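You operate a simulated robot arm through the tools that you are given. There is no shell and no other tool. Be economical: measure what you need, move in short steps, check, and stop when the job is done.

Carry out the task below with a simulated two-armed robot. There is one attempt and no reset: what you move stays moved.

## Task
Screw the cap back on the white jar.

Only the result counts: the job must be done as asked and must still hold three seconds after the hand-in. Knocking over, shifting, dropping, spilling or breaking anything else fails it. A push-on lid holds only when it is set on centred and level and pressed home; a screw cap is set on level and turned clockwise until tight.

## Robot
Two 7-joint arms with two-finger parallel grippers on one trunk, on a base that drives. Base frame: it is fixed to the floor where the robot stands at the start and does not move with it; the origin is under the middle of the robot, x ahead of it, y to its left, z up. Units: m, degrees, N and s.
The left shoulder is at the start at [0.05, 0.177, 1.129], the right one opposite. With the tool pointing down near the work surface each hand reaches from about 0.22 to 0.7 m from the robot's upright axis, wherever it stands, measured 20 degrees to its own side. Payload 3.43 kg a hand.
The tool frame of a hand sits at the grasp point between the pads (the TCP): z along the fingers, y along the line on which they close. The tips reach 0.034 m beyond it. Largest opening 0.128 m; finger width 0.024, thickness 0.012; the body of the gripper, 0.048 by 0.13 m, starts 0.096 m behind the TCP.
Orientation is that of the tool frame in the base frame, as a unit quaternion [x, y, z, w]. With the fingers straight down and closing along the base's y, the tool's x points along the base's -x, its y along +y and its z along -z.

## Interface
- The arms move only by the tool drive_tool. It takes "left_rows", "right_rows" or both (then of equal length, played together; a hand with none holds still); each is a list of rows, each a list of 7 numbers: the shift along the base's x, y, z in m, then the turn, a rotation vector about the base's x, y, z in degrees, then the opening, from 0 (shut) to 1 (fully open). In form: [[dx, dy, dz, wx, wy, wz, jaw], ...]. A call has 1 to 10 rows; each row is the pose to reach, as a shift and turn from the pose commanded when the call began. Rows are played at 5 a second. More than 0.05 m and 8.6 degrees between two rows, or a gripper value outside its range, and nothing of the call is played. Where a pose cannot be reached the arm comes as near as it can. A force on the tool above 40 N (or 10 N above the force at the start of the call, whichever is more), or a blocked arm, ends the call early, and 0.2 s more pass. Each finger travels about 0.108 m/s and halts on what it meets, pressing with about 39 N; the grip force reading is that of the motor and also rises with nothing between the fingers. The clock runs only during rows and for 0.2 s after the last one: add rows that repeat a pose to give the fingers time. It gives the time, the measured TCP pose, the force on the tool (base axes), the opening and the grip force at its end, in the units of the frame above (readings bear some noise), with the torque about the TCP (base axes, N m) and any sound that the robot's microphone picked up.
- Cameras (640 x 400 px; columns grow to the right, rows downward): "scene" is now at [0.1586, -0.0228, 1.3181]; the picture's right is [-0.25, -0.97, 0.00], its down [-0.39, 0.10, -0.92] and it looks along [0.89, -0.23, -0.40] (base axes); focal length 232 px, centre (320, 200). "left" rides on the left gripper at [0.076, 0.011, -0.16] in its tool frame; the picture's right is [-0.15, 0.99, 0.00], its down [-0.88, -0.13, -0.46] and it looks along [-0.45, -0.07, 0.89] (tool axes); focal length 234 px, centre (320, 200). "right" rides on the right gripper at [0.076, -0.011, -0.16] in its tool frame; the picture's right is [0.15, 0.99, 0.00], its down [-0.88, 0.13, -0.46] and it looks along [-0.45, 0.07, 0.89] (tool axes); focal length 234 px, centre (320, 200). There is no depth. A picture from a camera that has moved, and an enlarged one, comes with that camera's place and axes in the base frame and with its lens. The place of the scene camera against the robot may be out by one fixed shift of up to 0.012 m in any direction.
- get_image(camera): a new picture of that camera. No time passes.
- move_column(by): slides the trunk up (or, below 0, down) by that many m; the arms and the scene camera ride with it, the base frame stays. It gives what a move gives, with no picture.
- base_move(legs): drives the robot by 1 to 6 legs, each [ahead, turn to the left] in m and degrees, along the robot's own axes; the way and the turn of a leg run together, so that a leg with both is an arc; at most 1.5 m and 180 degrees a leg. The arms and the cameras ride along, it lands a little off, and it stops where it bumps. It gives what a move gives.
- pan_tilt(pan, tilt): turns the head with the scene camera to pan (to the left, within 80 degrees either way) and tilt (down, from -29 to 69), counted from straight ahead of the robot. It gives what a move gives.
- zoom(camera, box): a new picture of the part [left, top, right, bottom] of that camera's present view, enlarged. No time passes.
- sign_off(): hands the job in; it is judged then, once.

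Work in short steps. Places have to be worked out from the pictures, the camera data and where the tool is seen: move nearer, look again, correct. Check each grasp and each placing, and mend what went wrong. You have 120 turns and 100 pictures in all, those below and enlarged ones among them. Open the grippers and draw the arms clear of the work before you hand the job in, unless the task says otherwise; then end with one line.

The tools are called after "Emit:" by a JSON object that holds its "api" and its "payload". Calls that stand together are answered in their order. drive_tool: Moves the arms, as the interface text tells. Its arguments: {"type":"object","properties":{"left_rows":{"type":"array"},"right_rows":{"type":"array"}},"required":[]} The other tools are called the same way: move_column (by) slides the trunk up or down; base_move (legs) drives the base; pan_tilt (pan, tilt) turns the head that bears the scene camera; get_image (camera) takes a picture; zoom (camera, box) takes an enlarged picture of a part of a camera's view; sign_off () hands the job in.

At the start:

```text
time_s: 0.0
left_ee_pos: [0.4396, 0.0387, 1.1287]
left_ee_rot: [0.0, 1.0, -0.001, 0.0]
left_contact_force: [-0.7, -0.1, 0.6]
left_moment: [0.02, 0.01, 0.0]
left_grip_width: 0.1282
left_grip_force: 0.0
right_ee_pos: [0.3792, -0.2242, 1.2261]
right_ee_rot: [0.0, 1.0, 0.0, 0.0]
right_contact_force: [0.1, -0.1, -0.2]
right_moment: [0.0, 0.02, -0.01]
right_grip_width: 0.1282
right_grip_force: 0.1
trunk travel left (down, up): [-0.3, 0.101]
robot x, y, heading: [0.0001, 0.0001, 0.0]
head pan, tilt: [-14.4, 23.5]
```

scene: 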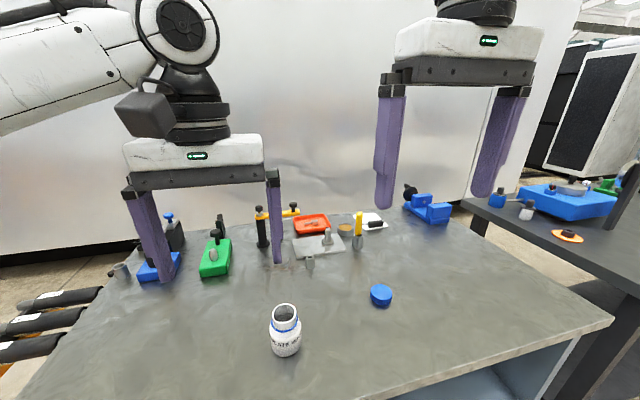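
right: 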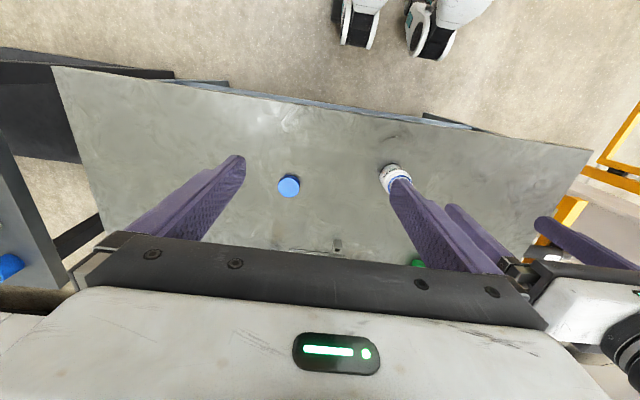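
left: 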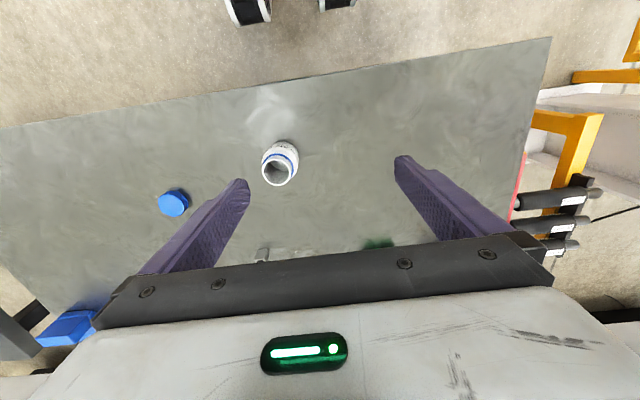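

The jar stands near (0.49,-0.04) and the cap near (0.54,-0.28). I zoom on both for size and the cap's orientation.

Emit:
{"api": "zoom", "payload": {"camera": "scene", "box": [240, 260, 420, 372]}}

Emit:
{"api": "zoom", "payload": {"camera": "left", "box": [140, 120, 320, 232]}}

Emit:
{"api": "zoom", "payload": {"camera": "right", "box": [260, 130, 440, 242]}}

```text
3.56 times, centred on (330, 316) of scene
camera zoom: at [0.1586, -0.0228, 1.3181], right [-0.25, -0.97, 0.0], down [-0.39, 0.1, -0.92], along [0.89, -0.23, -0.4], focal length 825 px, centre (284, -212)
```

zoom: 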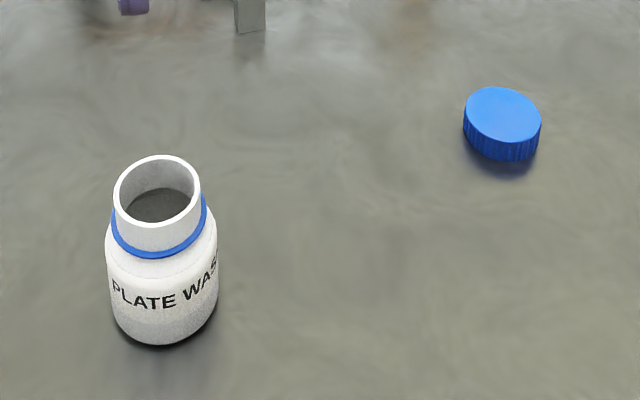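

```text
3.56 times, centred on (230, 176) of left
camera zoom: at [0.3636, 0.0499, 1.2868], right [0.15, 0.99, 0.0], down [0.88, -0.13, 0.46], along [0.45, -0.07, -0.89], focal length 833 px, centre (640, 285)
```

zoom: 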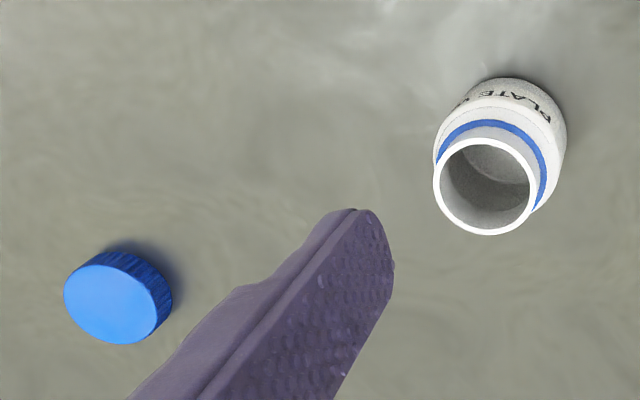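

```text
3.56 times, centred on (350, 186) of right
camera zoom: at [0.3034, -0.2352, 1.3869], right [-0.14, 0.99, 0.0], down [0.88, 0.13, 0.46], along [0.45, 0.07, -0.89], focal length 833 px, centre (213, 250)
```

zoom: 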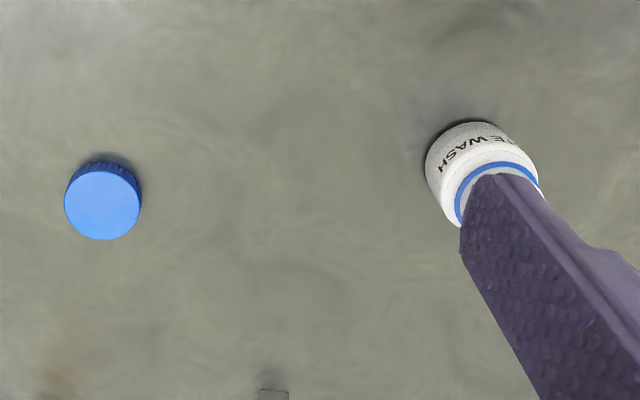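

Cap is top-up, about 54 mm wide, at (0.537,-0.273); jar at (0.477,-0.036), about 95 mm high and 67 mm wide. I bring the right hand over the cap, pre-turned counter-clockwise, and yaw the left for a tilted side grasp of the jar.

Emit:
{"api": "drive_tool", "payload": {"right_rows": [[0.0158, -0.0049, -0.0176, 0, 0, 8, 1], [0.0316, -0.0098, -0.0352, 0, 0, 16, 1], [0.0474, -0.0147, -0.0528, 0, 0, 24, 1], [0.0632, -0.0196, -0.0704, 0, 0, 32, 1], [0.079, -0.0245, -0.088, 0, 0, 40, 1], [0.0948, -0.0294, -0.1056, 0, 0, 48, 1], [0.1106, -0.0343, -0.1232, 0, 0, 56, 1], [0.1264, -0.0392, -0.1408, 0, 0, 64, 1], [0.1422, -0.0441, -0.1584, 0, 0, 72, 1], [0.158, -0.049, -0.176, 0, 0, 80, 1]], "left_rows": [[0, 0, 0, 0, 0, -4, 1], [0, 0, 0, 0, 0, -8, 1], [0, 0, 0, 0, 0, -12, 1], [0, 0, 0, 0, 0, -16, 1], [0, 0, 0, 0, 0, -20, 1], [0, 0, 0, 0, 0, -24, 1], [0, 0, 0, 0, 0, -28, 1], [0, 0, 0, 0, 0, -32, 1], [0, 0, 0, 0, 0, -36, 1], [0, 0, 0, 0, 0, -40, 1]]}}

```text
time_s: 2.2
left_ee_pos: [0.4385, 0.0379, 1.1284]
left_ee_rot: [0.343, 0.939, 0.0, 0.0]
left_contact_force: [0.3, -0.3, 0.7]
left_moment: [-0.02, 0.03, 0.0]
left_grip_width: 0.1281
left_grip_force: 0.1
right_ee_pos: [0.5375, -0.2737, 1.0511]
right_ee_rot: [-0.644, 0.765, 0.0, 0.0]
right_contact_force: [-0.2, 1.2, -0.8]
right_moment: [-0.02, 0.0, 0.0]
right_grip_width: 0.1282
right_grip_force: 0.0
trunk travel left (down, up): [-0.3, 0.101]
robot x, y, heading: [-0.0021, -0.0003, 0.0]
head pan, tilt: [-14.4, 23.5]
```

Both reached. Now tilt the left hand 45° while shifting it behind the jar, and look with the right camera.

Emit:
{"api": "drive_tool", "payload": {"left_rows": [[-0.007, -0.003, -0.015, -4.82, -5.75, 0, 1], [-0.014, -0.006, -0.03, -9.64, -11.5, 0, 1], [-0.02, -0.01, -0.05, -14.46, -17.25, 0, 1], [-0.027, -0.013, -0.07, -19.28, -23, 0, 1], [-0.027, -0.016, -0.09, -24.1, -28.75, 0, 1], [-0.027, -0.019, -0.11, -28.9, -34.5, 0, 1], [-0.027, -0.019, -0.138, -28.9, -34.5, 0, 1]]}}

Emit:
{"api": "get_image", "payload": {"camera": "right"}}

Emit:
{"api": "get_image", "payload": {"camera": "left"}}

Emit:
{"api": "get_image", "payload": {"camera": "scene"}}

```text
time_s: 3.8
left_ee_pos: [0.4129, 0.0193, 0.9893]
left_ee_rot: [0.315, 0.868, -0.131, 0.362]
left_contact_force: [0.0, -0.3, 0.0]
left_moment: [0.03, -0.02, 0.0]
left_grip_width: 0.1277
left_grip_force: 0.1
right_ee_pos: [0.5369, -0.2739, 1.0518]
right_ee_rot: [-0.642, 0.767, 0.0, 0.001]
right_contact_force: [0.0, 0.4, 0.5]
right_moment: [-0.01, -0.01, -0.01]
right_grip_width: 0.1282
right_grip_force: 0.2
trunk travel left (down, up): [-0.3, 0.101]
robot x, y, heading: [0.0016, -0.0018, -0.0]
head pan, tilt: [-14.4, 23.5]
```

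```text
93 pictures are left
camera right: at [0.5349, -0.3497, 1.2121], right [-1.0, 0.03, 0.0], down [0.03, 0.89, 0.46], along [0.01, 0.46, -0.89], focal length 234 px, centre (320, 200)
```

right: 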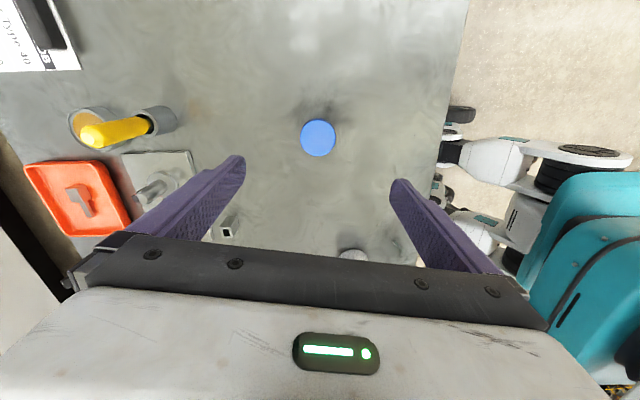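

```text
92 pictures are left
camera left: at [0.2926, 0.1342, 1.0479], right [0.71, 0.69, 0.1], down [0.14, -0.29, 0.95], along [0.68, -0.66, -0.31], focal length 234 px, centre (320, 200)
```

left: 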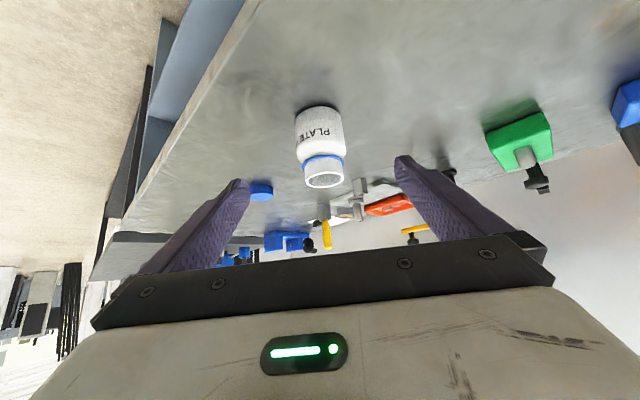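

```text
91 pictures are left
camera scene: at [0.1587, -0.0227, 1.3182], right [-0.25, -0.97, 0.0], down [-0.39, 0.1, -0.92], along [0.89, -0.23, -0.4], focal length 232 px, centre (320, 200)
```

scene: 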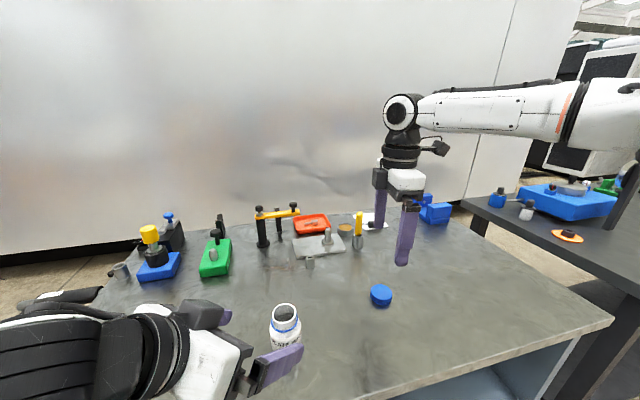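

Cap confirmed at (0.538,-0.275); the jar mouth is at about z=0.94. I advance the left hand along its axis to the jar body.

Emit:
{"api": "drive_tool", "payload": {"left_rows": [[0.016, -0.0137, -0.022, 0, 0, 0, 1], [0.0325, -0.0275, -0.0445, 0, 0, 0, 1], [0.049, -0.041, -0.067, 0, 0, 0, 1], [0.065, -0.055, -0.089, 0, 0, 0, 1], [0.065, -0.055, -0.089, 0, 0, 0, 1]]}}

Emit:
{"api": "get_image", "payload": {"camera": "left"}}

Emit:
{"api": "get_image", "payload": {"camera": "scene"}}

```text
time_s: 5.0
left_ee_pos: [0.4765, -0.0341, 0.8994]
left_ee_rot: [0.315, 0.868, -0.13, 0.36]
left_contact_force: [-0.7, -0.1, 0.3]
left_moment: [-0.01, 0.02, 0.01]
left_grip_width: 0.1278
left_grip_force: 0.0
right_ee_pos: [0.5369, -0.2727, 1.0513]
right_ee_rot: [-0.642, 0.767, 0.0, 0.0]
right_contact_force: [0.7, 0.4, 0.0]
right_moment: [-0.02, 0.0, -0.02]
right_grip_width: 0.128
right_grip_force: 0.1
trunk travel left (down, up): [-0.3, 0.101]
robot x, y, heading: [-0.0005, -0.0023, 0.2]
head pan, tilt: [-14.4, 23.5]
```

```text
90 pictures are left
camera left: at [0.3559, 0.081, 0.9581], right [0.71, 0.69, 0.1], down [0.15, -0.29, 0.94], along [0.68, -0.66, -0.31], focal length 234 px, centre (320, 200)
```

left: 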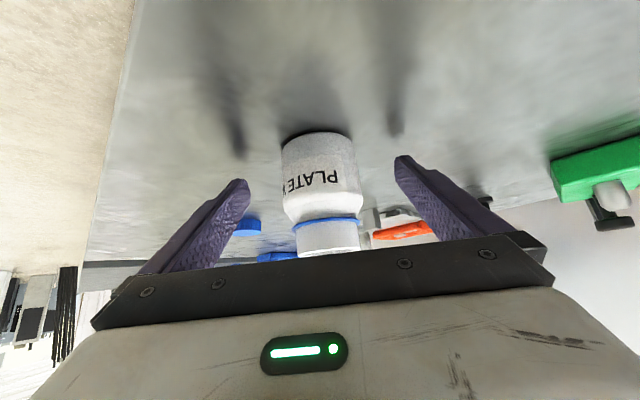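

```text
89 pictures are left
camera scene: at [0.1585, -0.0227, 1.3182], right [-0.25, -0.97, 0.0], down [-0.39, 0.1, -0.92], along [0.89, -0.23, -0.4], focal length 232 px, centre (320, 200)
```

scene: 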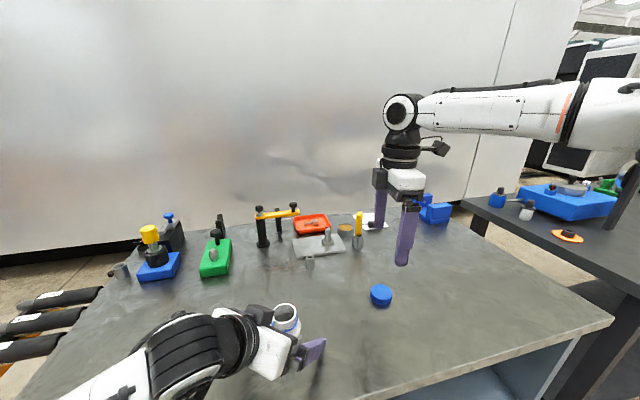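

The jar sits centred between the fingers; close on it.

Emit:
{"api": "drive_tool", "payload": {"left_rows": [[0, 0, 0, 0, 0, 0, 0.6], [0, 0, 0, 0, 0, 0, 0.4], [0, 0, 0, 0, 0, 0, 0.3], [0, 0, 0, 0, 0, 0, 0.3]]}}

Emit:
{"api": "get_image", "payload": {"camera": "left"}}

```text
time_s: 6.0
left_ee_pos: [0.4756, -0.0342, 0.9005]
left_ee_rot: [0.316, 0.868, -0.131, 0.36]
left_contact_force: [1.4, 0.6, -0.7]
left_moment: [-0.04, -0.01, 0.06]
left_grip_width: 0.0588
left_grip_force: 39.5
right_ee_pos: [0.537, -0.2748, 1.0505]
right_ee_rot: [-0.642, 0.767, 0.0, 0.0]
right_contact_force: [0.0, 0.5, 0.3]
right_moment: [-0.01, -0.02, 0.01]
right_grip_width: 0.1281
right_grip_force: 0.0
trunk travel left (down, up): [-0.3, 0.101]
robot x, y, heading: [-0.0005, -0.0012, -0.1]
head pan, tilt: [-14.4, 23.5]
```

```text
88 pictures are left
camera left: at [0.3557, 0.0811, 0.9583], right [0.71, 0.69, 0.1], down [0.15, -0.29, 0.94], along [0.68, -0.66, -0.31], focal length 234 px, centre (320, 200)
```

left: 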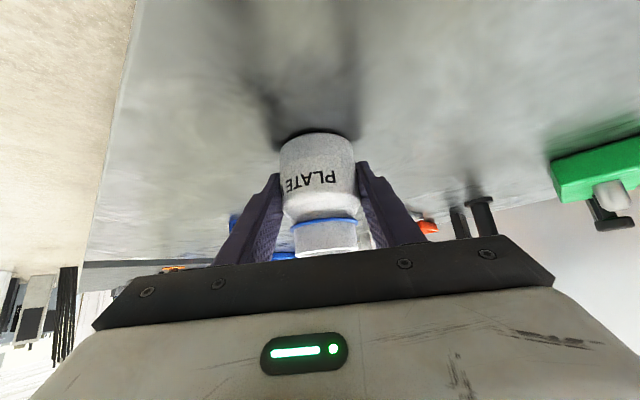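

Jar held (59 mm). Now lower the right hand over the cap to just above the table.

Emit:
{"api": "drive_tool", "payload": {"right_rows": [[0.001, 0, -0.04, 0, 0, 0, 1], [0.001, 0, -0.08, 0, 0, 0, 0.8], [0.001, 0, -0.12, 0, 0, 0, 0.7], [0.001, 0, -0.15, 0, 0, 0, 0.6], [0.001, 0, -0.15, 0, 0, 0, 0.6]]}}

Emit:
{"api": "get_image", "payload": {"camera": "right"}}

Emit:
{"api": "zoom", "payload": {"camera": "scene", "box": [240, 220, 460, 357]}}

```text
time_s: 7.2
left_ee_pos: [0.4754, -0.0341, 0.9002]
left_ee_rot: [0.316, 0.868, -0.131, 0.359]
left_contact_force: [1.3, 0.6, -0.7]
left_moment: [-0.07, 0.0, 0.02]
left_grip_width: 0.0587
left_grip_force: 38.9
right_ee_pos: [0.539, -0.2716, 0.902]
right_ee_rot: [-0.642, 0.767, 0.0, 0.001]
right_contact_force: [-0.3, -0.4, 0.0]
right_moment: [0.06, 0.03, -0.01]
right_grip_width: 0.0768
right_grip_force: 0.1
trunk travel left (down, up): [-0.3, 0.101]
robot x, y, heading: [0.0045, -0.0006, 0.1]
head pan, tilt: [-14.4, 23.5]
```

```text
87 pictures are left
camera right: at [0.5356, -0.3479, 1.0618], right [-1.0, 0.03, 0.0], down [0.03, 0.89, 0.46], along [0.01, 0.46, -0.89], focal length 234 px, centre (320, 200)
```

right: 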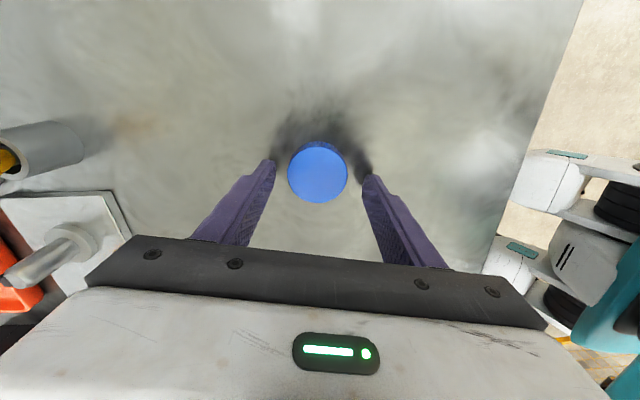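

```text
2.91 times, centred on (350, 288) of scene
camera zoom: at [0.1586, -0.0228, 1.3182], right [-0.25, -0.97, 0.0], down [-0.39, 0.1, -0.92], along [0.89, -0.23, -0.4], focal length 675 px, centre (233, -58)
```

zoom: 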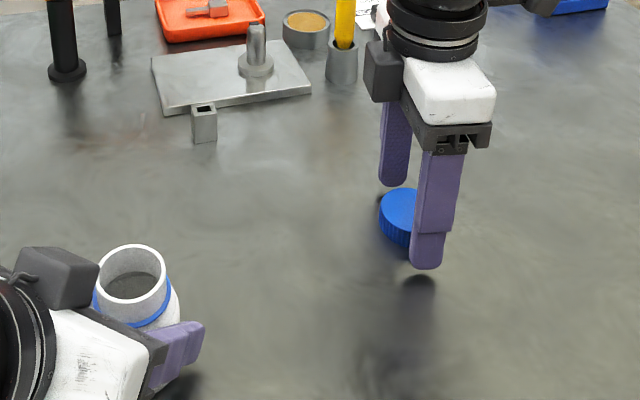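

Cap measures about 4 mm to the −y side of the grip centre; correct, drop 4 mm, and close.

Emit:
{"api": "drive_tool", "payload": {"right_rows": [[0, -0.004, -0.004, 0, 0, 0, 0.6], [0, -0.004, -0.004, 0, 0, 0, 0.5], [0, -0.004, -0.004, 0, 0, 0, 0.4], [0, -0.004, -0.004, 0, 0, 0, 0.2], [0, -0.004, -0.004, 0, 0, 0, 0.2]]}}

Emit:
{"api": "get_image", "payload": {"camera": "right"}}

```text
time_s: 8.4
left_ee_pos: [0.4746, -0.0352, 0.8994]
left_ee_rot: [0.316, 0.868, -0.131, 0.36]
left_contact_force: [0.7, 0.9, -0.3]
left_moment: [-0.02, 0.01, 0.02]
left_grip_width: 0.0589
left_grip_force: 39.2
right_ee_pos: [0.5384, -0.277, 0.8967]
right_ee_rot: [-0.642, 0.766, 0.0, 0.0]
right_contact_force: [0.2, 0.5, -0.2]
right_moment: [0.0, -0.01, -0.04]
right_grip_width: 0.0489
right_grip_force: 38.8
trunk travel left (down, up): [-0.3, 0.101]
robot x, y, heading: [0.0028, 0.0001, 0.1]
head pan, tilt: [-14.4, 23.5]
```

```text
85 pictures are left
camera right: at [0.5361, -0.3522, 1.0577], right [-1.0, 0.03, 0.0], down [0.03, 0.89, 0.46], along [0.01, 0.46, -0.89], focal length 234 px, centre (320, 200)
```

right: 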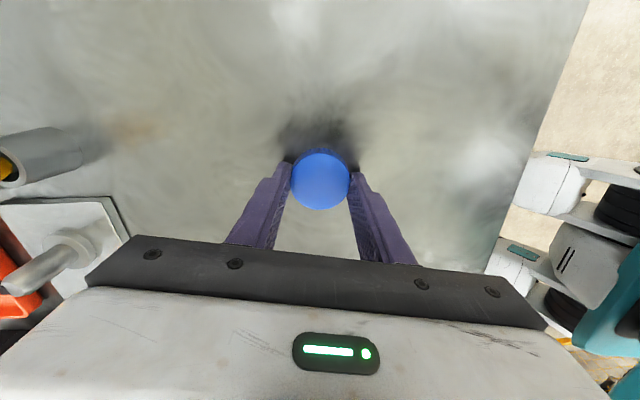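

Cap held (49 mm). Lift, then carry over to above the jar.

Emit:
{"api": "drive_tool", "payload": {"right_rows": [[0, 0, 0.03, 0, 0, 0, 0.2], [0, 0, 0.07, 0, 0, 0, 0.2], [0, 0, 0.11, 0, 0, 0, 0.2], [-0.01, 0.04, 0.13, 0, 0, 0, 0.2], [-0.02, 0.08, 0.13, 0, 0, 0, 0.2], [-0.031, 0.12, 0.13, 0, 0, 0, 0.2], [-0.041, 0.16, 0.13, 0, 0, 0, 0.2], [-0.05, 0.2, 0.13, 0, 0, 0, 0.2], [-0.061, 0.24, 0.13, 0, 0, 0, 0.2], [-0.061, 0.24, 0.13, 0, 0, 0, 0.2]]}}

Emit:
{"api": "get_image", "payload": {"camera": "right"}}

Emit:
{"api": "get_image", "payload": {"camera": "scene"}}

Emit:
{"api": "get_image", "payload": {"camera": "left"}}

```text
time_s: 10.6
left_ee_pos: [0.4759, -0.0339, 0.8998]
left_ee_rot: [0.317, 0.868, -0.131, 0.36]
left_contact_force: [-0.4, 0.2, 0.7]
left_moment: [-0.08, 0.04, -0.01]
left_grip_width: 0.0586
left_grip_force: 39.3
right_ee_pos: [0.438, -0.1283, 1.0205]
right_ee_rot: [-0.642, 0.766, 0.0, 0.0]
right_contact_force: [-0.4, 0.5, -0.4]
right_moment: [0.01, -0.05, 0.0]
right_grip_width: 0.0488
right_grip_force: 39.7
right hand out of reach, approached as far as the arm can: row 6, 7, 8, 9, 10
trunk travel left (down, up): [-0.3, 0.101]
robot x, y, heading: [-0.0018, 0.0026, 0.0]
head pan, tilt: [-14.4, 23.5]
```

```text
84 pictures are left
camera right: at [0.4355, -0.2052, 1.1812], right [-1.0, 0.03, 0.0], down [0.03, 0.89, 0.46], along [0.01, 0.46, -0.89], focal length 234 px, centre (320, 200)
```

right: 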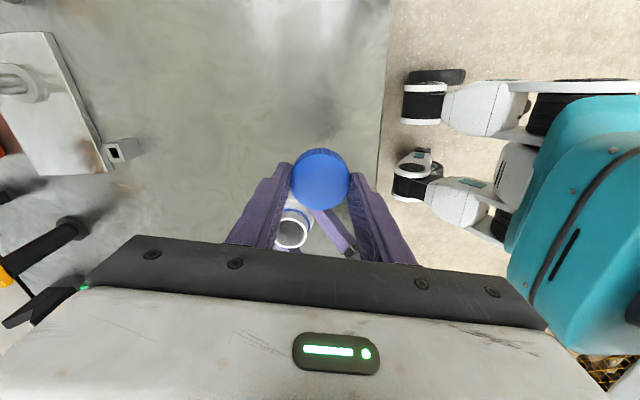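

```text
83 pictures are left
camera scene: at [0.1585, -0.0227, 1.3182], right [-0.25, -0.97, 0.0], down [-0.39, 0.1, -0.92], along [0.89, -0.23, -0.4], focal length 232 px, centre (320, 200)
```

scene: 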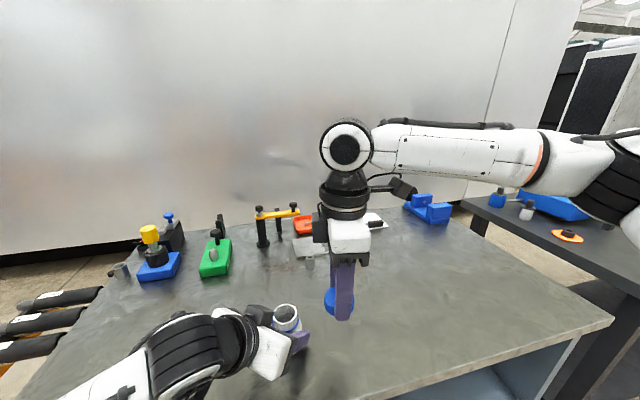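

```text
82 pictures are left
camera left: at [0.3556, 0.0811, 0.9583], right [0.71, 0.69, 0.1], down [0.15, -0.29, 0.94], along [0.68, -0.66, -0.31], focal length 234 px, centre (320, 200)
```

left: 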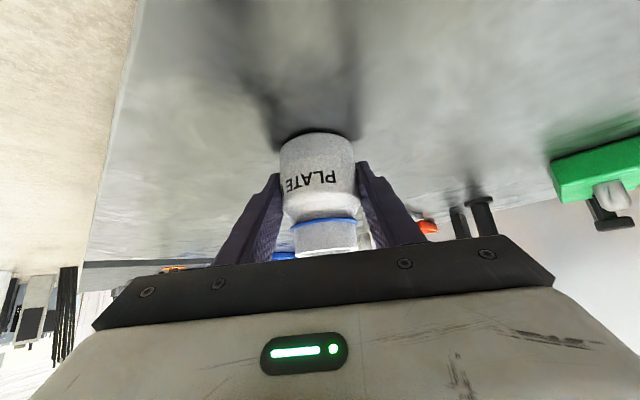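

The right arm couldn't reach with that wrist yaw; the cap is still held. I reduce the yaw by 40° and see where the hand settles.

Emit:
{"api": "drive_tool", "payload": {"right_rows": [[0, 0, 0, 0, 0, -8, 0.2], [0, 0, 0, 0, 0, -16, 0.2], [0, 0, 0, 0, 0, -24, 0.2], [0, 0, 0, 0, 0, -32, 0.2], [0, 0, 0, 0, 0, -40, 0.2], [0, 0, 0, 0, 0, -40, 0.2]]}}

```text
time_s: 12.0
left_ee_pos: [0.475, -0.0352, 0.8986]
left_ee_rot: [0.316, 0.868, -0.131, 0.361]
left_contact_force: [0.1, 0.5, 0.2]
left_moment: [-0.03, 0.03, 0.02]
left_grip_width: 0.0589
left_grip_force: 38.9
right_ee_pos: [0.4363, -0.1326, 1.0191]
right_ee_rot: [-0.341, 0.94, 0.001, 0.001]
right_contact_force: [0.3, -0.7, 0.0]
right_moment: [-0.03, -0.01, 0.03]
right_grip_width: 0.0492
right_grip_force: 39.0
trunk travel left (down, up): [-0.3, 0.101]
robot x, y, heading: [-0.0008, -0.0013, -0.0]
head pan, tilt: [-14.4, 23.5]
```

The pose resets to where it actually is. At yaw 40°, try moving to above the jar.

Emit:
{"api": "drive_tool", "payload": {"right_rows": [[0.01, 0.024, 0.005, 0, 0, 0, 0.2], [0.02, 0.048, 0.005, 0, 0, 0, 0.2], [0.03, 0.072, 0.005, 0, 0, 0, 0.2], [0.04, 0.096, 0.005, 0, 0, 0, 0.2], [0.04, 0.096, 0.005, 0, 0, 0, 0.2]]}}

```text
time_s: 13.2
left_ee_pos: [0.4759, -0.0342, 0.8993]
left_ee_rot: [0.316, 0.868, -0.131, 0.36]
left_contact_force: [0.0, 1.6, 0.9]
left_moment: [-0.02, 0.01, 0.04]
left_grip_width: 0.0587
left_grip_force: 39.2
right_ee_pos: [0.4325, -0.1259, 1.0191]
right_ee_rot: [-0.341, 0.94, 0.001, 0.001]
right_contact_force: [0.2, 0.2, 0.2]
right_moment: [-0.03, 0.02, -0.02]
right_grip_width: 0.0491
right_grip_force: 39.2
right hand out of reach, approached as far as the arm can: row 1, 2, 3, 4, 5
trunk travel left (down, up): [-0.3, 0.101]
robot x, y, heading: [-0.0013, 0.0015, -0.1]
head pan, tilt: [-14.4, 23.5]
```

Still limited with yaw 40°, so the limit isn't only yaw. Probe: raise the hand 8 cm, take yaw to 0, and move toward the jar.

Emit:
{"api": "drive_tool", "payload": {"right_rows": [[0, 0, 0.02, 0, 0, -8, 0.2], [0, 0, 0.04, 0, 0, -16, 0.2], [0, 0, 0.06, 0, 0, -24, 0.2], [0, 0, 0.08, 0, 0, -32, 0.2], [0, 0, 0.08, 0, 0, -40, 0.2], [0.01, 0.024, 0.08, 0, 0, -40, 0.2], [0.02, 0.048, 0.08, 0, 0, -40, 0.2], [0.03, 0.072, 0.08, 0, 0, -40, 0.2], [0.043, 0.09, 0.08, 0, 0, -40, 0.2], [0.043, 0.09, 0.08, 0, 0, -40, 0.2]]}}

Emit:
{"api": "get_image", "payload": {"camera": "scene"}}

```text
time_s: 15.4
left_ee_pos: [0.4756, -0.0346, 0.8995]
left_ee_rot: [0.317, 0.868, -0.131, 0.359]
left_contact_force: [0.1, -0.8, 1.0]
left_moment: [-0.09, 0.04, 0.0]
left_grip_width: 0.0588
left_grip_force: 39.3
right_ee_pos: [0.4285, -0.1385, 1.0947]
right_ee_rot: [0.003, 1.0, 0.001, 0.001]
right_contact_force: [0.2, -1.6, -0.4]
right_moment: [-0.01, -0.01, 0.01]
right_grip_width: 0.0492
right_grip_force: 39.5
right hand out of reach, approached as far as the arm can: row 2, 3, 4, 5, 6, 7, 8, 9, 10
trunk travel left (down, up): [-0.3, 0.101]
robot x, y, heading: [-0.0, -0.0012, 0.1]
head pan, tilt: [-14.4, 23.5]
```

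```text
81 pictures are left
camera scene: at [0.1585, -0.0227, 1.3182], right [-0.25, -0.97, 0.0], down [-0.39, 0.1, -0.92], along [0.89, -0.23, -0.4], focal length 232 px, centre (320, 200)
```

scene: 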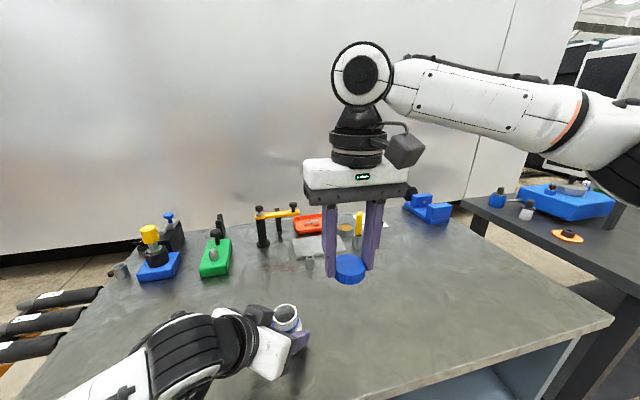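

The right arm cannot come left of y≈-0.13, but the left one reaches across well. I'll bring the held jar to the right hand's side: first move the right hand with the cap away.

Emit:
{"api": "drive_tool", "payload": {"right_rows": [[0.015, -0.04, 0, 0, 0, 0, 0.2], [0.03, -0.08, 0, 0, 0, 0, 0.2], [0.05, -0.12, 0, 0, 0, 0, 0.2], [0.06, -0.16, 0, 0, 0, 0, 0.2], [0.07, -0.2, 0, 0, 0, 0, 0.2], [0.07, -0.22, 0, 0, 0, 0, 0.2]]}}

Emit:
{"api": "drive_tool", "payload": {"left_rows": [[0, 0, 0.004, 0, 0, 0, 0.3], [0, 0, 0.008, 0, 0, 0, 0.3], [0.002, -0.015, 0.008, 0, 0, 0, 0.3], [0.003, -0.03, 0.008, 0, 0, 0, 0.3], [0.004, -0.045, 0.008, 0, 0, 0, 0.3], [0.006, -0.06, 0.008, 0, 0, 0, 0.3], [0.008, -0.075, 0.008, 0, 0, 0, 0.3], [0.008, -0.075, 0.008, 0, 0, 0, 0.3]]}}

Emit:
{"api": "get_image", "payload": {"camera": "scene"}}

```text
time_s: 16.8
left_ee_pos: [0.4752, -0.0345, 0.8985]
left_ee_rot: [0.316, 0.868, -0.131, 0.36]
left_contact_force: [0.3, -0.6, 0.7]
left_moment: [-0.09, 0.01, 0.03]
left_grip_width: 0.0587
left_grip_force: 39.1
right_ee_pos: [0.4987, -0.3632, 1.0902]
right_ee_rot: [0.0, 1.0, 0.001, 0.001]
right_contact_force: [-0.3, 0.8, -0.4]
right_moment: [-0.05, -0.01, 0.04]
right_grip_width: 0.0494
right_grip_force: 39.0
trunk travel left (down, up): [-0.3, 0.101]
robot x, y, heading: [-0.0026, 0.0054, -0.0]
head pan, tilt: [-14.4, 23.5]
```

```text
time_s: 18.6
left_ee_pos: [0.4847, -0.1098, 0.9101]
left_ee_rot: [0.316, 0.868, -0.131, 0.36]
left_contact_force: [-0.3, 0.4, -1.8]
left_moment: [0.0, 0.02, 0.03]
left_grip_width: 0.0585
left_grip_force: 38.9
right_ee_pos: [0.4974, -0.3632, 1.0895]
right_ee_rot: [0.001, 1.0, -0.001, 0.0]
right_contact_force: [-0.7, 0.3, -0.4]
right_moment: [-0.02, 0.02, 0.0]
right_grip_width: 0.049
right_grip_force: 39.1
trunk travel left (down, up): [-0.3, 0.101]
robot x, y, heading: [-0.0001, -0.0021, -0.1]
head pan, tilt: [-14.4, 23.5]
```

```text
80 pictures are left
camera scene: at [0.1587, -0.0227, 1.3181], right [-0.25, -0.97, 0.0], down [-0.39, 0.1, -0.92], along [0.89, -0.23, -0.4], focal length 232 px, centre (320, 200)
```

scene: 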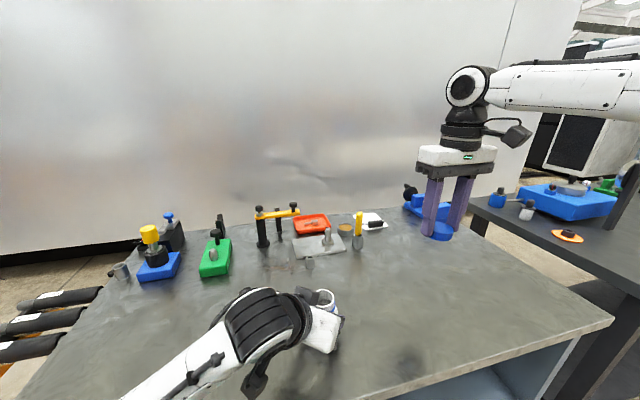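

Works. Continue another 8 cm, then set the jar down gently (needs about -8 to -10 mm).

Emit:
{"api": "drive_tool", "payload": {"left_rows": [[0.002, -0.015, 0, 0, 0, 0, 0.3], [0.005, -0.03, 0, 0, 0, 0, 0.3], [0.008, -0.045, 0, 0, 0, 0, 0.3], [0.011, -0.06, 0, 0, 0, 0, 0.3], [0.015, -0.08, 0, 0, 0, 0, 0.3], [0.015, -0.08, 0, 0, 0, 0, 0.3]]}}

Emit:
{"api": "get_image", "payload": {"camera": "left"}}

```text
time_s: 20.0
left_ee_pos: [0.4995, -0.1915, 0.91]
left_ee_rot: [0.316, 0.868, -0.131, 0.36]
left_contact_force: [0.1, 0.1, -2.2]
left_moment: [0.0, 0.05, -0.01]
left_grip_width: 0.0585
left_grip_force: 39.2
right_ee_pos: [0.497, -0.363, 1.0902]
right_ee_rot: [0.001, 1.0, -0.001, 0.0]
right_contact_force: [-0.7, -0.5, -0.8]
right_moment: [0.01, -0.02, 0.0]
right_grip_width: 0.0491
right_grip_force: 39.1
trunk travel left (down, up): [-0.3, 0.101]
robot x, y, heading: [0.0011, -0.0012, 0.1]
head pan, tilt: [-14.4, 23.5]
```

```text
79 pictures are left
camera left: at [0.3798, -0.0754, 0.968], right [0.72, 0.69, 0.1], down [0.15, -0.29, 0.94], along [0.68, -0.66, -0.31], focal length 234 px, centre (320, 200)
```

left: 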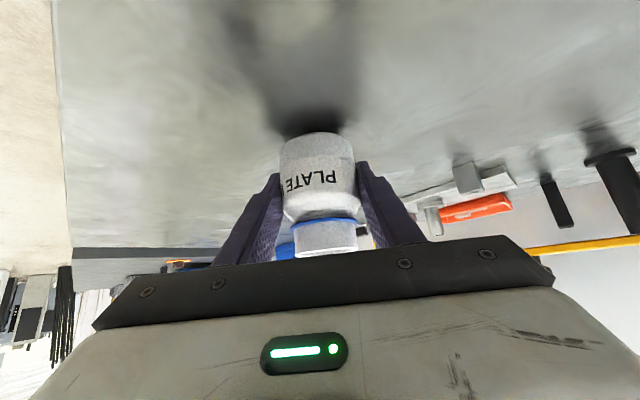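

Set it down slowly in 1–2 mm steps.

Emit:
{"api": "drive_tool", "payload": {"left_rows": [[0, 0, -0.003, 0, 0, 0, 0.3], [0, 0, -0.005, 0, 0, 0, 0.3], [0, 0, -0.007, 0, 0, 0, 0.3], [0, 0, -0.008, 0, 0, 0, 0.3], [0, 0, -0.009, 0, 0, 0, 0.3], [0, 0, -0.009, 0, 0, 0, 0.3]]}}

Emit:
{"api": "zoom", "payload": {"camera": "scene", "box": [280, 250, 460, 362]}}

```text
time_s: 21.4
left_ee_pos: [0.4996, -0.1901, 0.8995]
left_ee_rot: [0.316, 0.868, -0.13, 0.36]
left_contact_force: [0.2, 0.6, -1.8]
left_moment: [-0.01, -0.01, -0.03]
left_grip_width: 0.0586
left_grip_force: 39.3
right_ee_pos: [0.497, -0.3628, 1.0894]
right_ee_rot: [0.001, 1.0, 0.0, 0.0]
right_contact_force: [0.0, 0.2, -0.8]
right_moment: [-0.02, 0.02, 0.0]
right_grip_width: 0.0488
right_grip_force: 39.0
trunk travel left (down, up): [-0.3, 0.101]
robot x, y, heading: [-0.0033, 0.0012, 0.2]
head pan, tilt: [-14.4, 23.5]
```

```text
3.56 times, centred on (370, 306) of scene
camera zoom: at [0.1587, -0.0228, 1.3181], right [-0.25, -0.97, 0.0], down [-0.39, 0.1, -0.92], along [0.89, -0.23, -0.4], focal length 825 px, centre (142, -177)
```

zoom: 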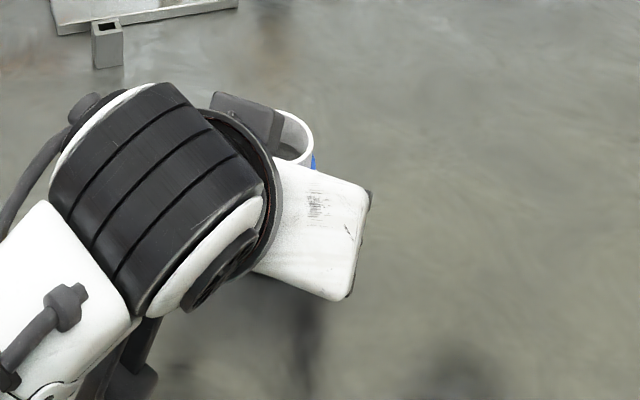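

Still carrying the weight (−1.8 N); lower a little more.

Emit:
{"api": "drive_tool", "payload": {"left_rows": [[0, 0, -0.001, 0, 0, 0, 0.3], [0, 0, -0.001, 0, 0, 0, 0.3], [0, 0, -0.001, 0, 0, 0, 0.3]]}}

Emit:
{"api": "drive_tool", "payload": {"left_rows": [[0, 0, -0.001, 0, 0, 0, 0.3], [0, 0, -0.001, 0, 0, 0, 0.3], [0, 0, -0.001, 0, 0, 0, 0.3]]}}

Emit:
{"api": "get_image", "payload": {"camera": "left"}}

```text
time_s: 22.2
left_ee_pos: [0.5001, -0.1896, 0.9003]
left_ee_rot: [0.316, 0.868, -0.131, 0.361]
left_contact_force: [1.0, 2.4, 4.5]
left_moment: [0.17, 0.1, -0.02]
left_grip_width: 0.0586
left_grip_force: 38.8
right_ee_pos: [0.4981, -0.3632, 1.0912]
right_ee_rot: [0.001, 1.0, 0.0, 0.001]
right_contact_force: [0.2, -0.2, -0.7]
right_moment: [-0.02, -0.02, 0.03]
right_grip_width: 0.0491
right_grip_force: 39.3
trunk travel left (down, up): [-0.3, 0.101]
robot x, y, heading: [-0.0021, -0.0002, -0.1]
head pan, tilt: [-14.4, 23.5]
```

```text
time_s: 23.0
left_ee_pos: [0.4995, -0.1907, 0.8993]
left_ee_rot: [0.316, 0.867, -0.131, 0.361]
left_contact_force: [-0.9, 2.1, 12.9]
left_moment: [0.24, 0.28, -0.02]
left_grip_width: 0.0586
left_grip_force: 39.2
right_ee_pos: [0.4967, -0.3616, 1.0913]
right_ee_rot: [0.001, 1.0, 0.0, 0.001]
right_contact_force: [0.4, 0.5, -0.7]
right_moment: [0.0, 0.01, -0.04]
right_grip_width: 0.0492
right_grip_force: 38.8
trunk travel left (down, up): [-0.3, 0.101]
robot x, y, heading: [-0.0017, 0.0011, 0.2]
head pan, tilt: [-14.4, 23.5]
```

```text
77 pictures are left
camera left: at [0.3804, -0.0746, 0.9578], right [0.71, 0.69, 0.1], down [0.14, -0.29, 0.95], along [0.68, -0.66, -0.31], focal length 234 px, centre (320, 200)
```

left: 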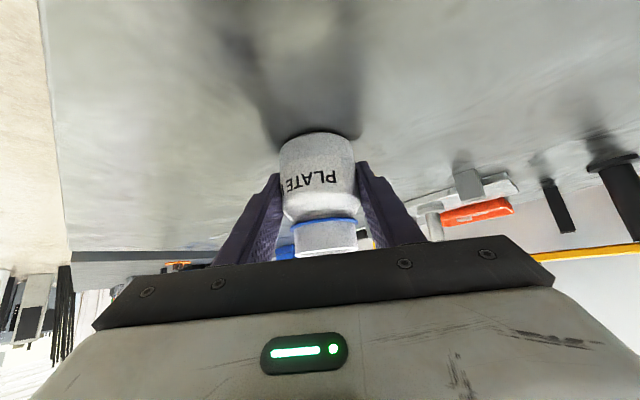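

Jar rests on the table. Look from the right camera to locate the mouth.

Emit:
{"api": "get_image", "payload": {"camera": "right"}}

```text
76 pictures are left
camera right: at [0.4208, -0.3728, 1.251], right [-0.14, 0.99, 0.0], down [0.88, 0.13, 0.46], along [0.45, 0.07, -0.89], focal length 234 px, centre (320, 200)
```

right: 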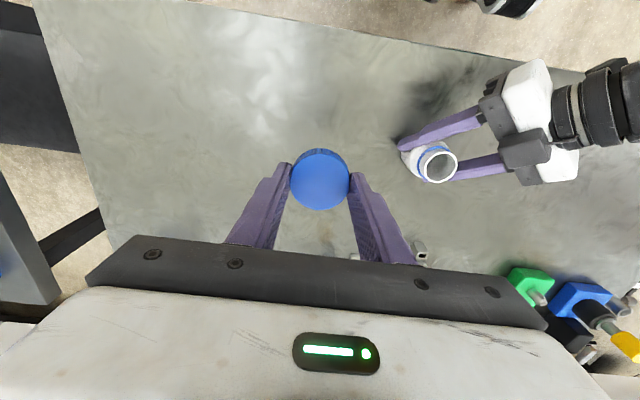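

Mouth at about (0.502,-0.193). Move the right hand above it, yawing back to +80°, with the cap some 4 cm above the mouth.

Emit:
{"api": "drive_tool", "payload": {"right_rows": [[0, 0.01, 0, 0, 0, 8, 0.2], [0, 0.02, 0, 0, 0, 16, 0.2], [0, 0.04, -0.01, 0, 0, 24, 0.2], [0.001, 0.06, -0.02, 0, 0, 32, 0.2], [0.001, 0.08, -0.03, 0, 0, 40, 0.2], [0.002, 0.1, -0.04, 0, 0, 48, 0.2], [0.003, 0.12, -0.05, 0, 0, 56, 0.2], [0.004, 0.14, -0.06, 0, 0, 64, 0.2], [0.005, 0.16, -0.065, 0, 0, 72, 0.2], [0.005, 0.171, -0.065, 0, 0, 80, 0.2]]}}

Emit:
{"api": "get_image", "payload": {"camera": "right"}}

Emit:
{"api": "get_image", "payload": {"camera": "scene"}}

Emit:
{"api": "get_image", "payload": {"camera": "left"}}

```text
time_s: 25.2
left_ee_pos: [0.4999, -0.1903, 0.9006]
left_ee_rot: [0.317, 0.867, -0.131, 0.361]
left_contact_force: [2.6, -0.8, 17.4]
left_moment: [-0.02, -0.09, 0.04]
left_grip_width: 0.0586
left_grip_force: 38.7
right_ee_pos: [0.5016, -0.1913, 1.0282]
right_ee_rot: [-0.643, 0.766, -0.001, 0.001]
right_contact_force: [-0.2, -0.3, -0.5]
right_moment: [0.02, -0.04, -0.02]
right_grip_width: 0.049
right_grip_force: 39.9
trunk travel left (down, up): [-0.3, 0.101]
robot x, y, heading: [-0.0033, 0.0036, 0.0]
head pan, tilt: [-14.4, 23.5]
```

```text
75 pictures are left
camera right: at [0.4999, -0.2682, 1.1887], right [-1.0, 0.03, 0.0], down [0.02, 0.89, 0.46], along [0.01, 0.46, -0.89], focal length 234 px, centre (320, 200)
```

right: 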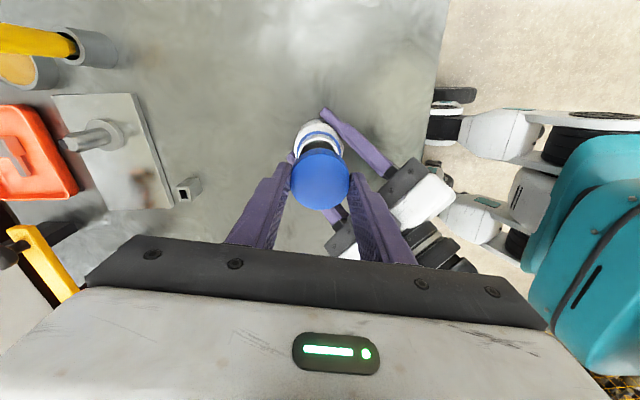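

```text
74 pictures are left
camera scene: at [0.1573, -0.0223, 1.3184], right [-0.25, -0.97, 0.0], down [-0.38, 0.1, -0.92], along [0.89, -0.23, -0.4], focal length 232 px, centre (320, 200)
```

scene: 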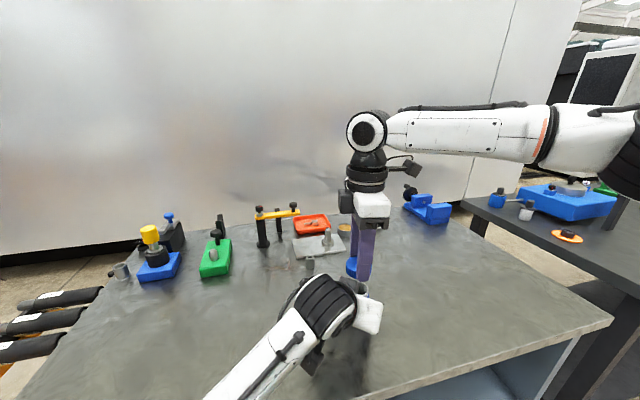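

```text
73 pictures are left
camera left: at [0.3803, -0.0746, 0.9574], right [0.72, 0.69, 0.1], down [0.14, -0.29, 0.95], along [0.68, -0.66, -0.31], focal length 234 px, centre (320, 200)
```

left: 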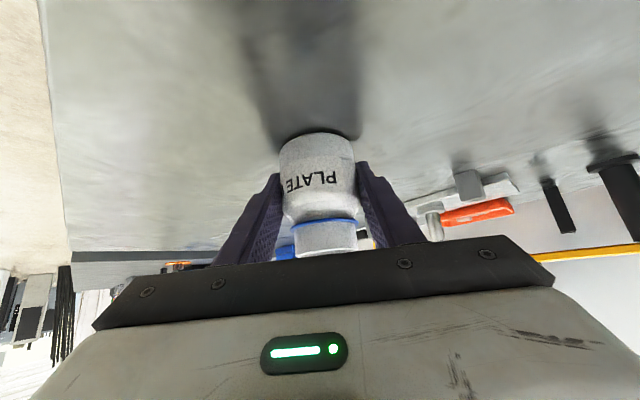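

Reached. I relax the left's downward press by 1 mm and zoom in to check alignment.

Emit:
{"api": "drive_tool", "payload": {"left_rows": [[0, 0, 0.001, 0, 0, 0, 0.3], [0, 0, 0.001, 0, 0, 0, 0.3]]}}

Emit:
{"api": "zoom", "payload": {"camera": "right", "box": [260, 100, 388, 228]}}

Emit:
{"api": "zoom", "payload": {"camera": "scene", "box": [300, 220, 428, 348]}}

```text
time_s: 25.8
left_ee_pos: [0.4998, -0.1905, 0.8992]
left_ee_rot: [0.315, 0.868, -0.131, 0.361]
left_contact_force: [5.4, -2.4, 12.9]
left_moment: [-0.29, -0.28, 0.07]
left_grip_width: 0.0587
left_grip_force: 39.4
right_ee_pos: [0.5015, -0.1924, 1.0281]
right_ee_rot: [-0.642, 0.766, 0.0, 0.0]
right_contact_force: [-0.4, -0.1, 0.4]
right_moment: [0.01, -0.03, -0.02]
right_grip_width: 0.0489
right_grip_force: 38.8
trunk travel left (down, up): [-0.3, 0.101]
robot x, y, heading: [0.0011, 0.003, -0.2]
head pan, tilt: [-14.4, 23.5]
```

```text
3.12 times, centred on (324, 164) of right
camera zoom: at [0.5002, -0.2687, 1.1881], right [-1.0, 0.03, 0.0], down [0.03, 0.89, 0.46], along [0.01, 0.46, -0.89], focal length 732 px, centre (308, 312)
```

zoom: 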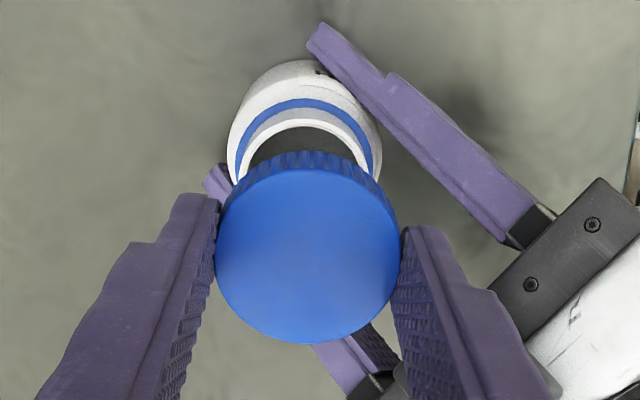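

```text
3.12 times, centred on (364, 284) of scene
camera zoom: at [0.1579, -0.0227, 1.3182], right [-0.25, -0.97, 0.0], down [-0.39, 0.1, -0.92], along [0.89, -0.23, -0.4], focal length 725 px, centre (182, -62)
```

zoom: 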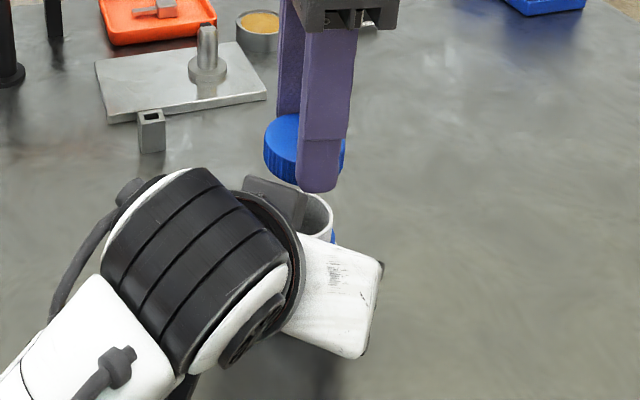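

Nearly concentric: shift +1 mm x, +1.5 mm y, and descend to just above the mouth.

Emit:
{"api": "drive_tool", "payload": {"right_rows": [[0.001, 0.0015, 0, 0, 0, 0, 0.2], [0.001, 0.0015, -0.02, 0, 0, 0, 0.2], [0.001, 0.0015, -0.035, 0, 0, 0, 0.2], [0.001, 0.0015, -0.042, 0, 0, 0, 0.2], [0.001, 0.0015, -0.042, 0, 0, 0, 0.2]]}}

Emit:
{"api": "zoom", "payload": {"camera": "right", "box": [260, 100, 388, 228]}}

Emit:
{"api": "zoom", "payload": {"camera": "scene", "box": [300, 220, 428, 348]}}

Emit:
{"api": "get_image", "payload": {"camera": "left"}}

```text
time_s: 27.0
left_ee_pos: [0.4993, -0.1902, 0.8991]
left_ee_rot: [0.316, 0.868, -0.13, 0.36]
left_contact_force: [2.3, -2.2, 10.5]
left_moment: [-0.24, -0.14, 0.06]
left_grip_width: 0.0587
left_grip_force: 39.2
right_ee_pos: [0.5047, -0.1918, 0.985]
right_ee_rot: [-0.642, 0.767, 0.0, 0.0]
right_contact_force: [0.3, 0.3, -0.6]
right_moment: [-0.02, 0.02, 0.0]
right_grip_width: 0.0492
right_grip_force: 39.1
trunk travel left (down, up): [-0.3, 0.101]
robot x, y, heading: [0.0009, 0.0011, -0.4]
head pan, tilt: [-14.4, 23.5]
```

```text
3.12 times, centred on (324, 164) of right
camera zoom: at [0.5019, -0.2676, 1.1456], right [-1.0, 0.03, 0.0], down [0.03, 0.89, 0.46], along [0.01, 0.46, -0.89], focal length 732 px, centre (308, 312)
```

zoom: 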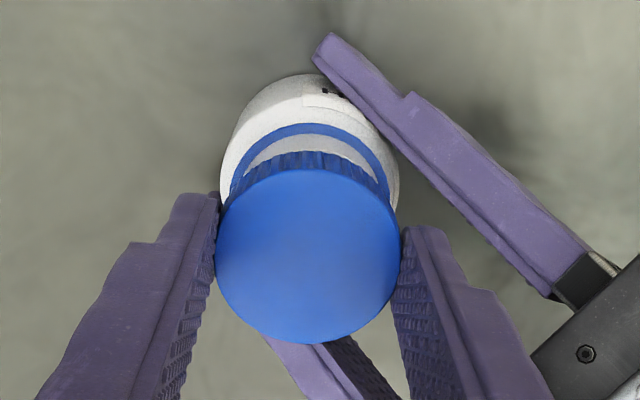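

```text
3.12 times, centred on (364, 284) of scene
camera zoom: at [0.1579, -0.0226, 1.3183], right [-0.25, -0.97, 0.0], down [-0.39, 0.1, -0.92], along [0.89, -0.23, -0.4], focal length 725 px, centre (182, -62)
```

zoom: 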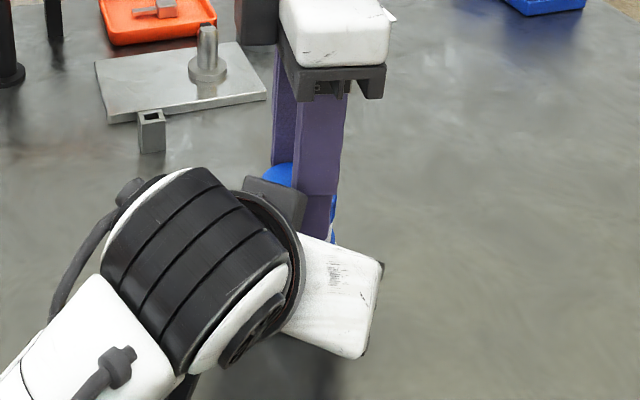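

```text
68 pictures are left
camera left: at [0.38, -0.0746, 0.9577], right [0.72, 0.69, 0.1], down [0.15, -0.29, 0.94], along [0.68, -0.66, -0.31], focal length 234 px, centre (320, 200)
```

left: 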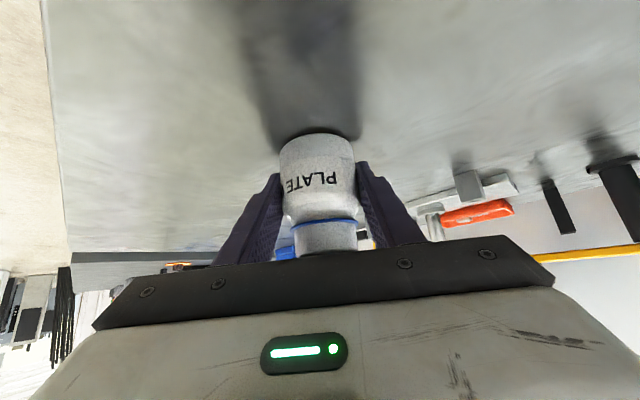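

Concentric within a millimetre. Descend slowly until contact.

Emit:
{"api": "drive_tool", "payload": {"right_rows": [[0, 0, -0.003, 0, 0, 0, 0.2], [0, 0, -0.006, 0, 0, 0, 0.2], [0, 0, -0.008, 0, 0, 0, 0.2], [0, 0, -0.009, 0, 0, 0, 0.2], [0, 0, -0.01, 0, 0, 0, 0.2]]}}

Emit:
{"api": "drive_tool", "payload": {"right_rows": [[0, 0, -0.001, 0, 0, 0, 0.2], [0, 0, -0.002, 0, 0, 0, 0.2], [0, 0, -0.002, 0, 0, 0, 0.2]]}}

Emit:
{"api": "zoom", "payload": {"camera": "right", "box": [260, 100, 388, 228]}}

```text
time_s: 28.3
left_ee_pos: [0.5005, -0.1898, 0.8992]
left_ee_rot: [0.314, 0.868, -0.13, 0.361]
left_contact_force: [-0.4, 2.5, 4.2]
left_moment: [0.03, 0.49, 0.0]
left_grip_width: 0.0586
left_grip_force: 39.3
right_ee_pos: [0.5046, -0.1921, 0.9809]
right_ee_rot: [-0.641, 0.767, -0.002, 0.004]
right_contact_force: [-3.4, -2.4, 11.2]
right_moment: [-0.23, 0.29, -0.03]
right_grip_width: 0.049
right_grip_force: 39.2
trunk travel left (down, up): [-0.3, 0.101]
robot x, y, heading: [0.0044, -0.0017, 0.1]
head pan, tilt: [-14.4, 23.5]
stopped in row 5 (right hand): the force on the tool passed its limit (the readings are from after the stop); the commanded pose is now the measured one
```

```text
time_s: 29.1
left_ee_pos: [0.4996, -0.1893, 0.9002]
left_ee_rot: [0.316, 0.868, -0.13, 0.36]
left_contact_force: [5.0, -3.4, 0.1]
left_moment: [-0.39, 0.14, 0.04]
left_grip_width: 0.0587
left_grip_force: 39.0
right_ee_pos: [0.5045, -0.1896, 0.9808]
right_ee_rot: [-0.641, 0.767, -0.002, 0.006]
right_contact_force: [-5.1, -4.2, 31.0]
right_moment: [-0.66, 0.55, 0.04]
right_grip_width: 0.0488
right_grip_force: 39.0
trunk travel left (down, up): [-0.3, 0.101]
robot x, y, heading: [-0.0004, -0.0015, -0.1]
head pan, tilt: [-14.4, 23.5]
```

```text
3.12 times, centred on (324, 164) of right
camera zoom: at [0.5006, -0.267, 1.14], right [-1.0, 0.03, -0.01], down [0.02, 0.89, 0.46], along [0.02, 0.46, -0.89], focal length 732 px, centre (308, 312)
```

zoom: 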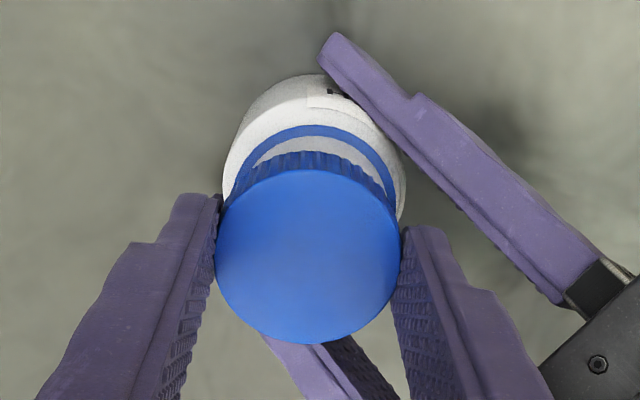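

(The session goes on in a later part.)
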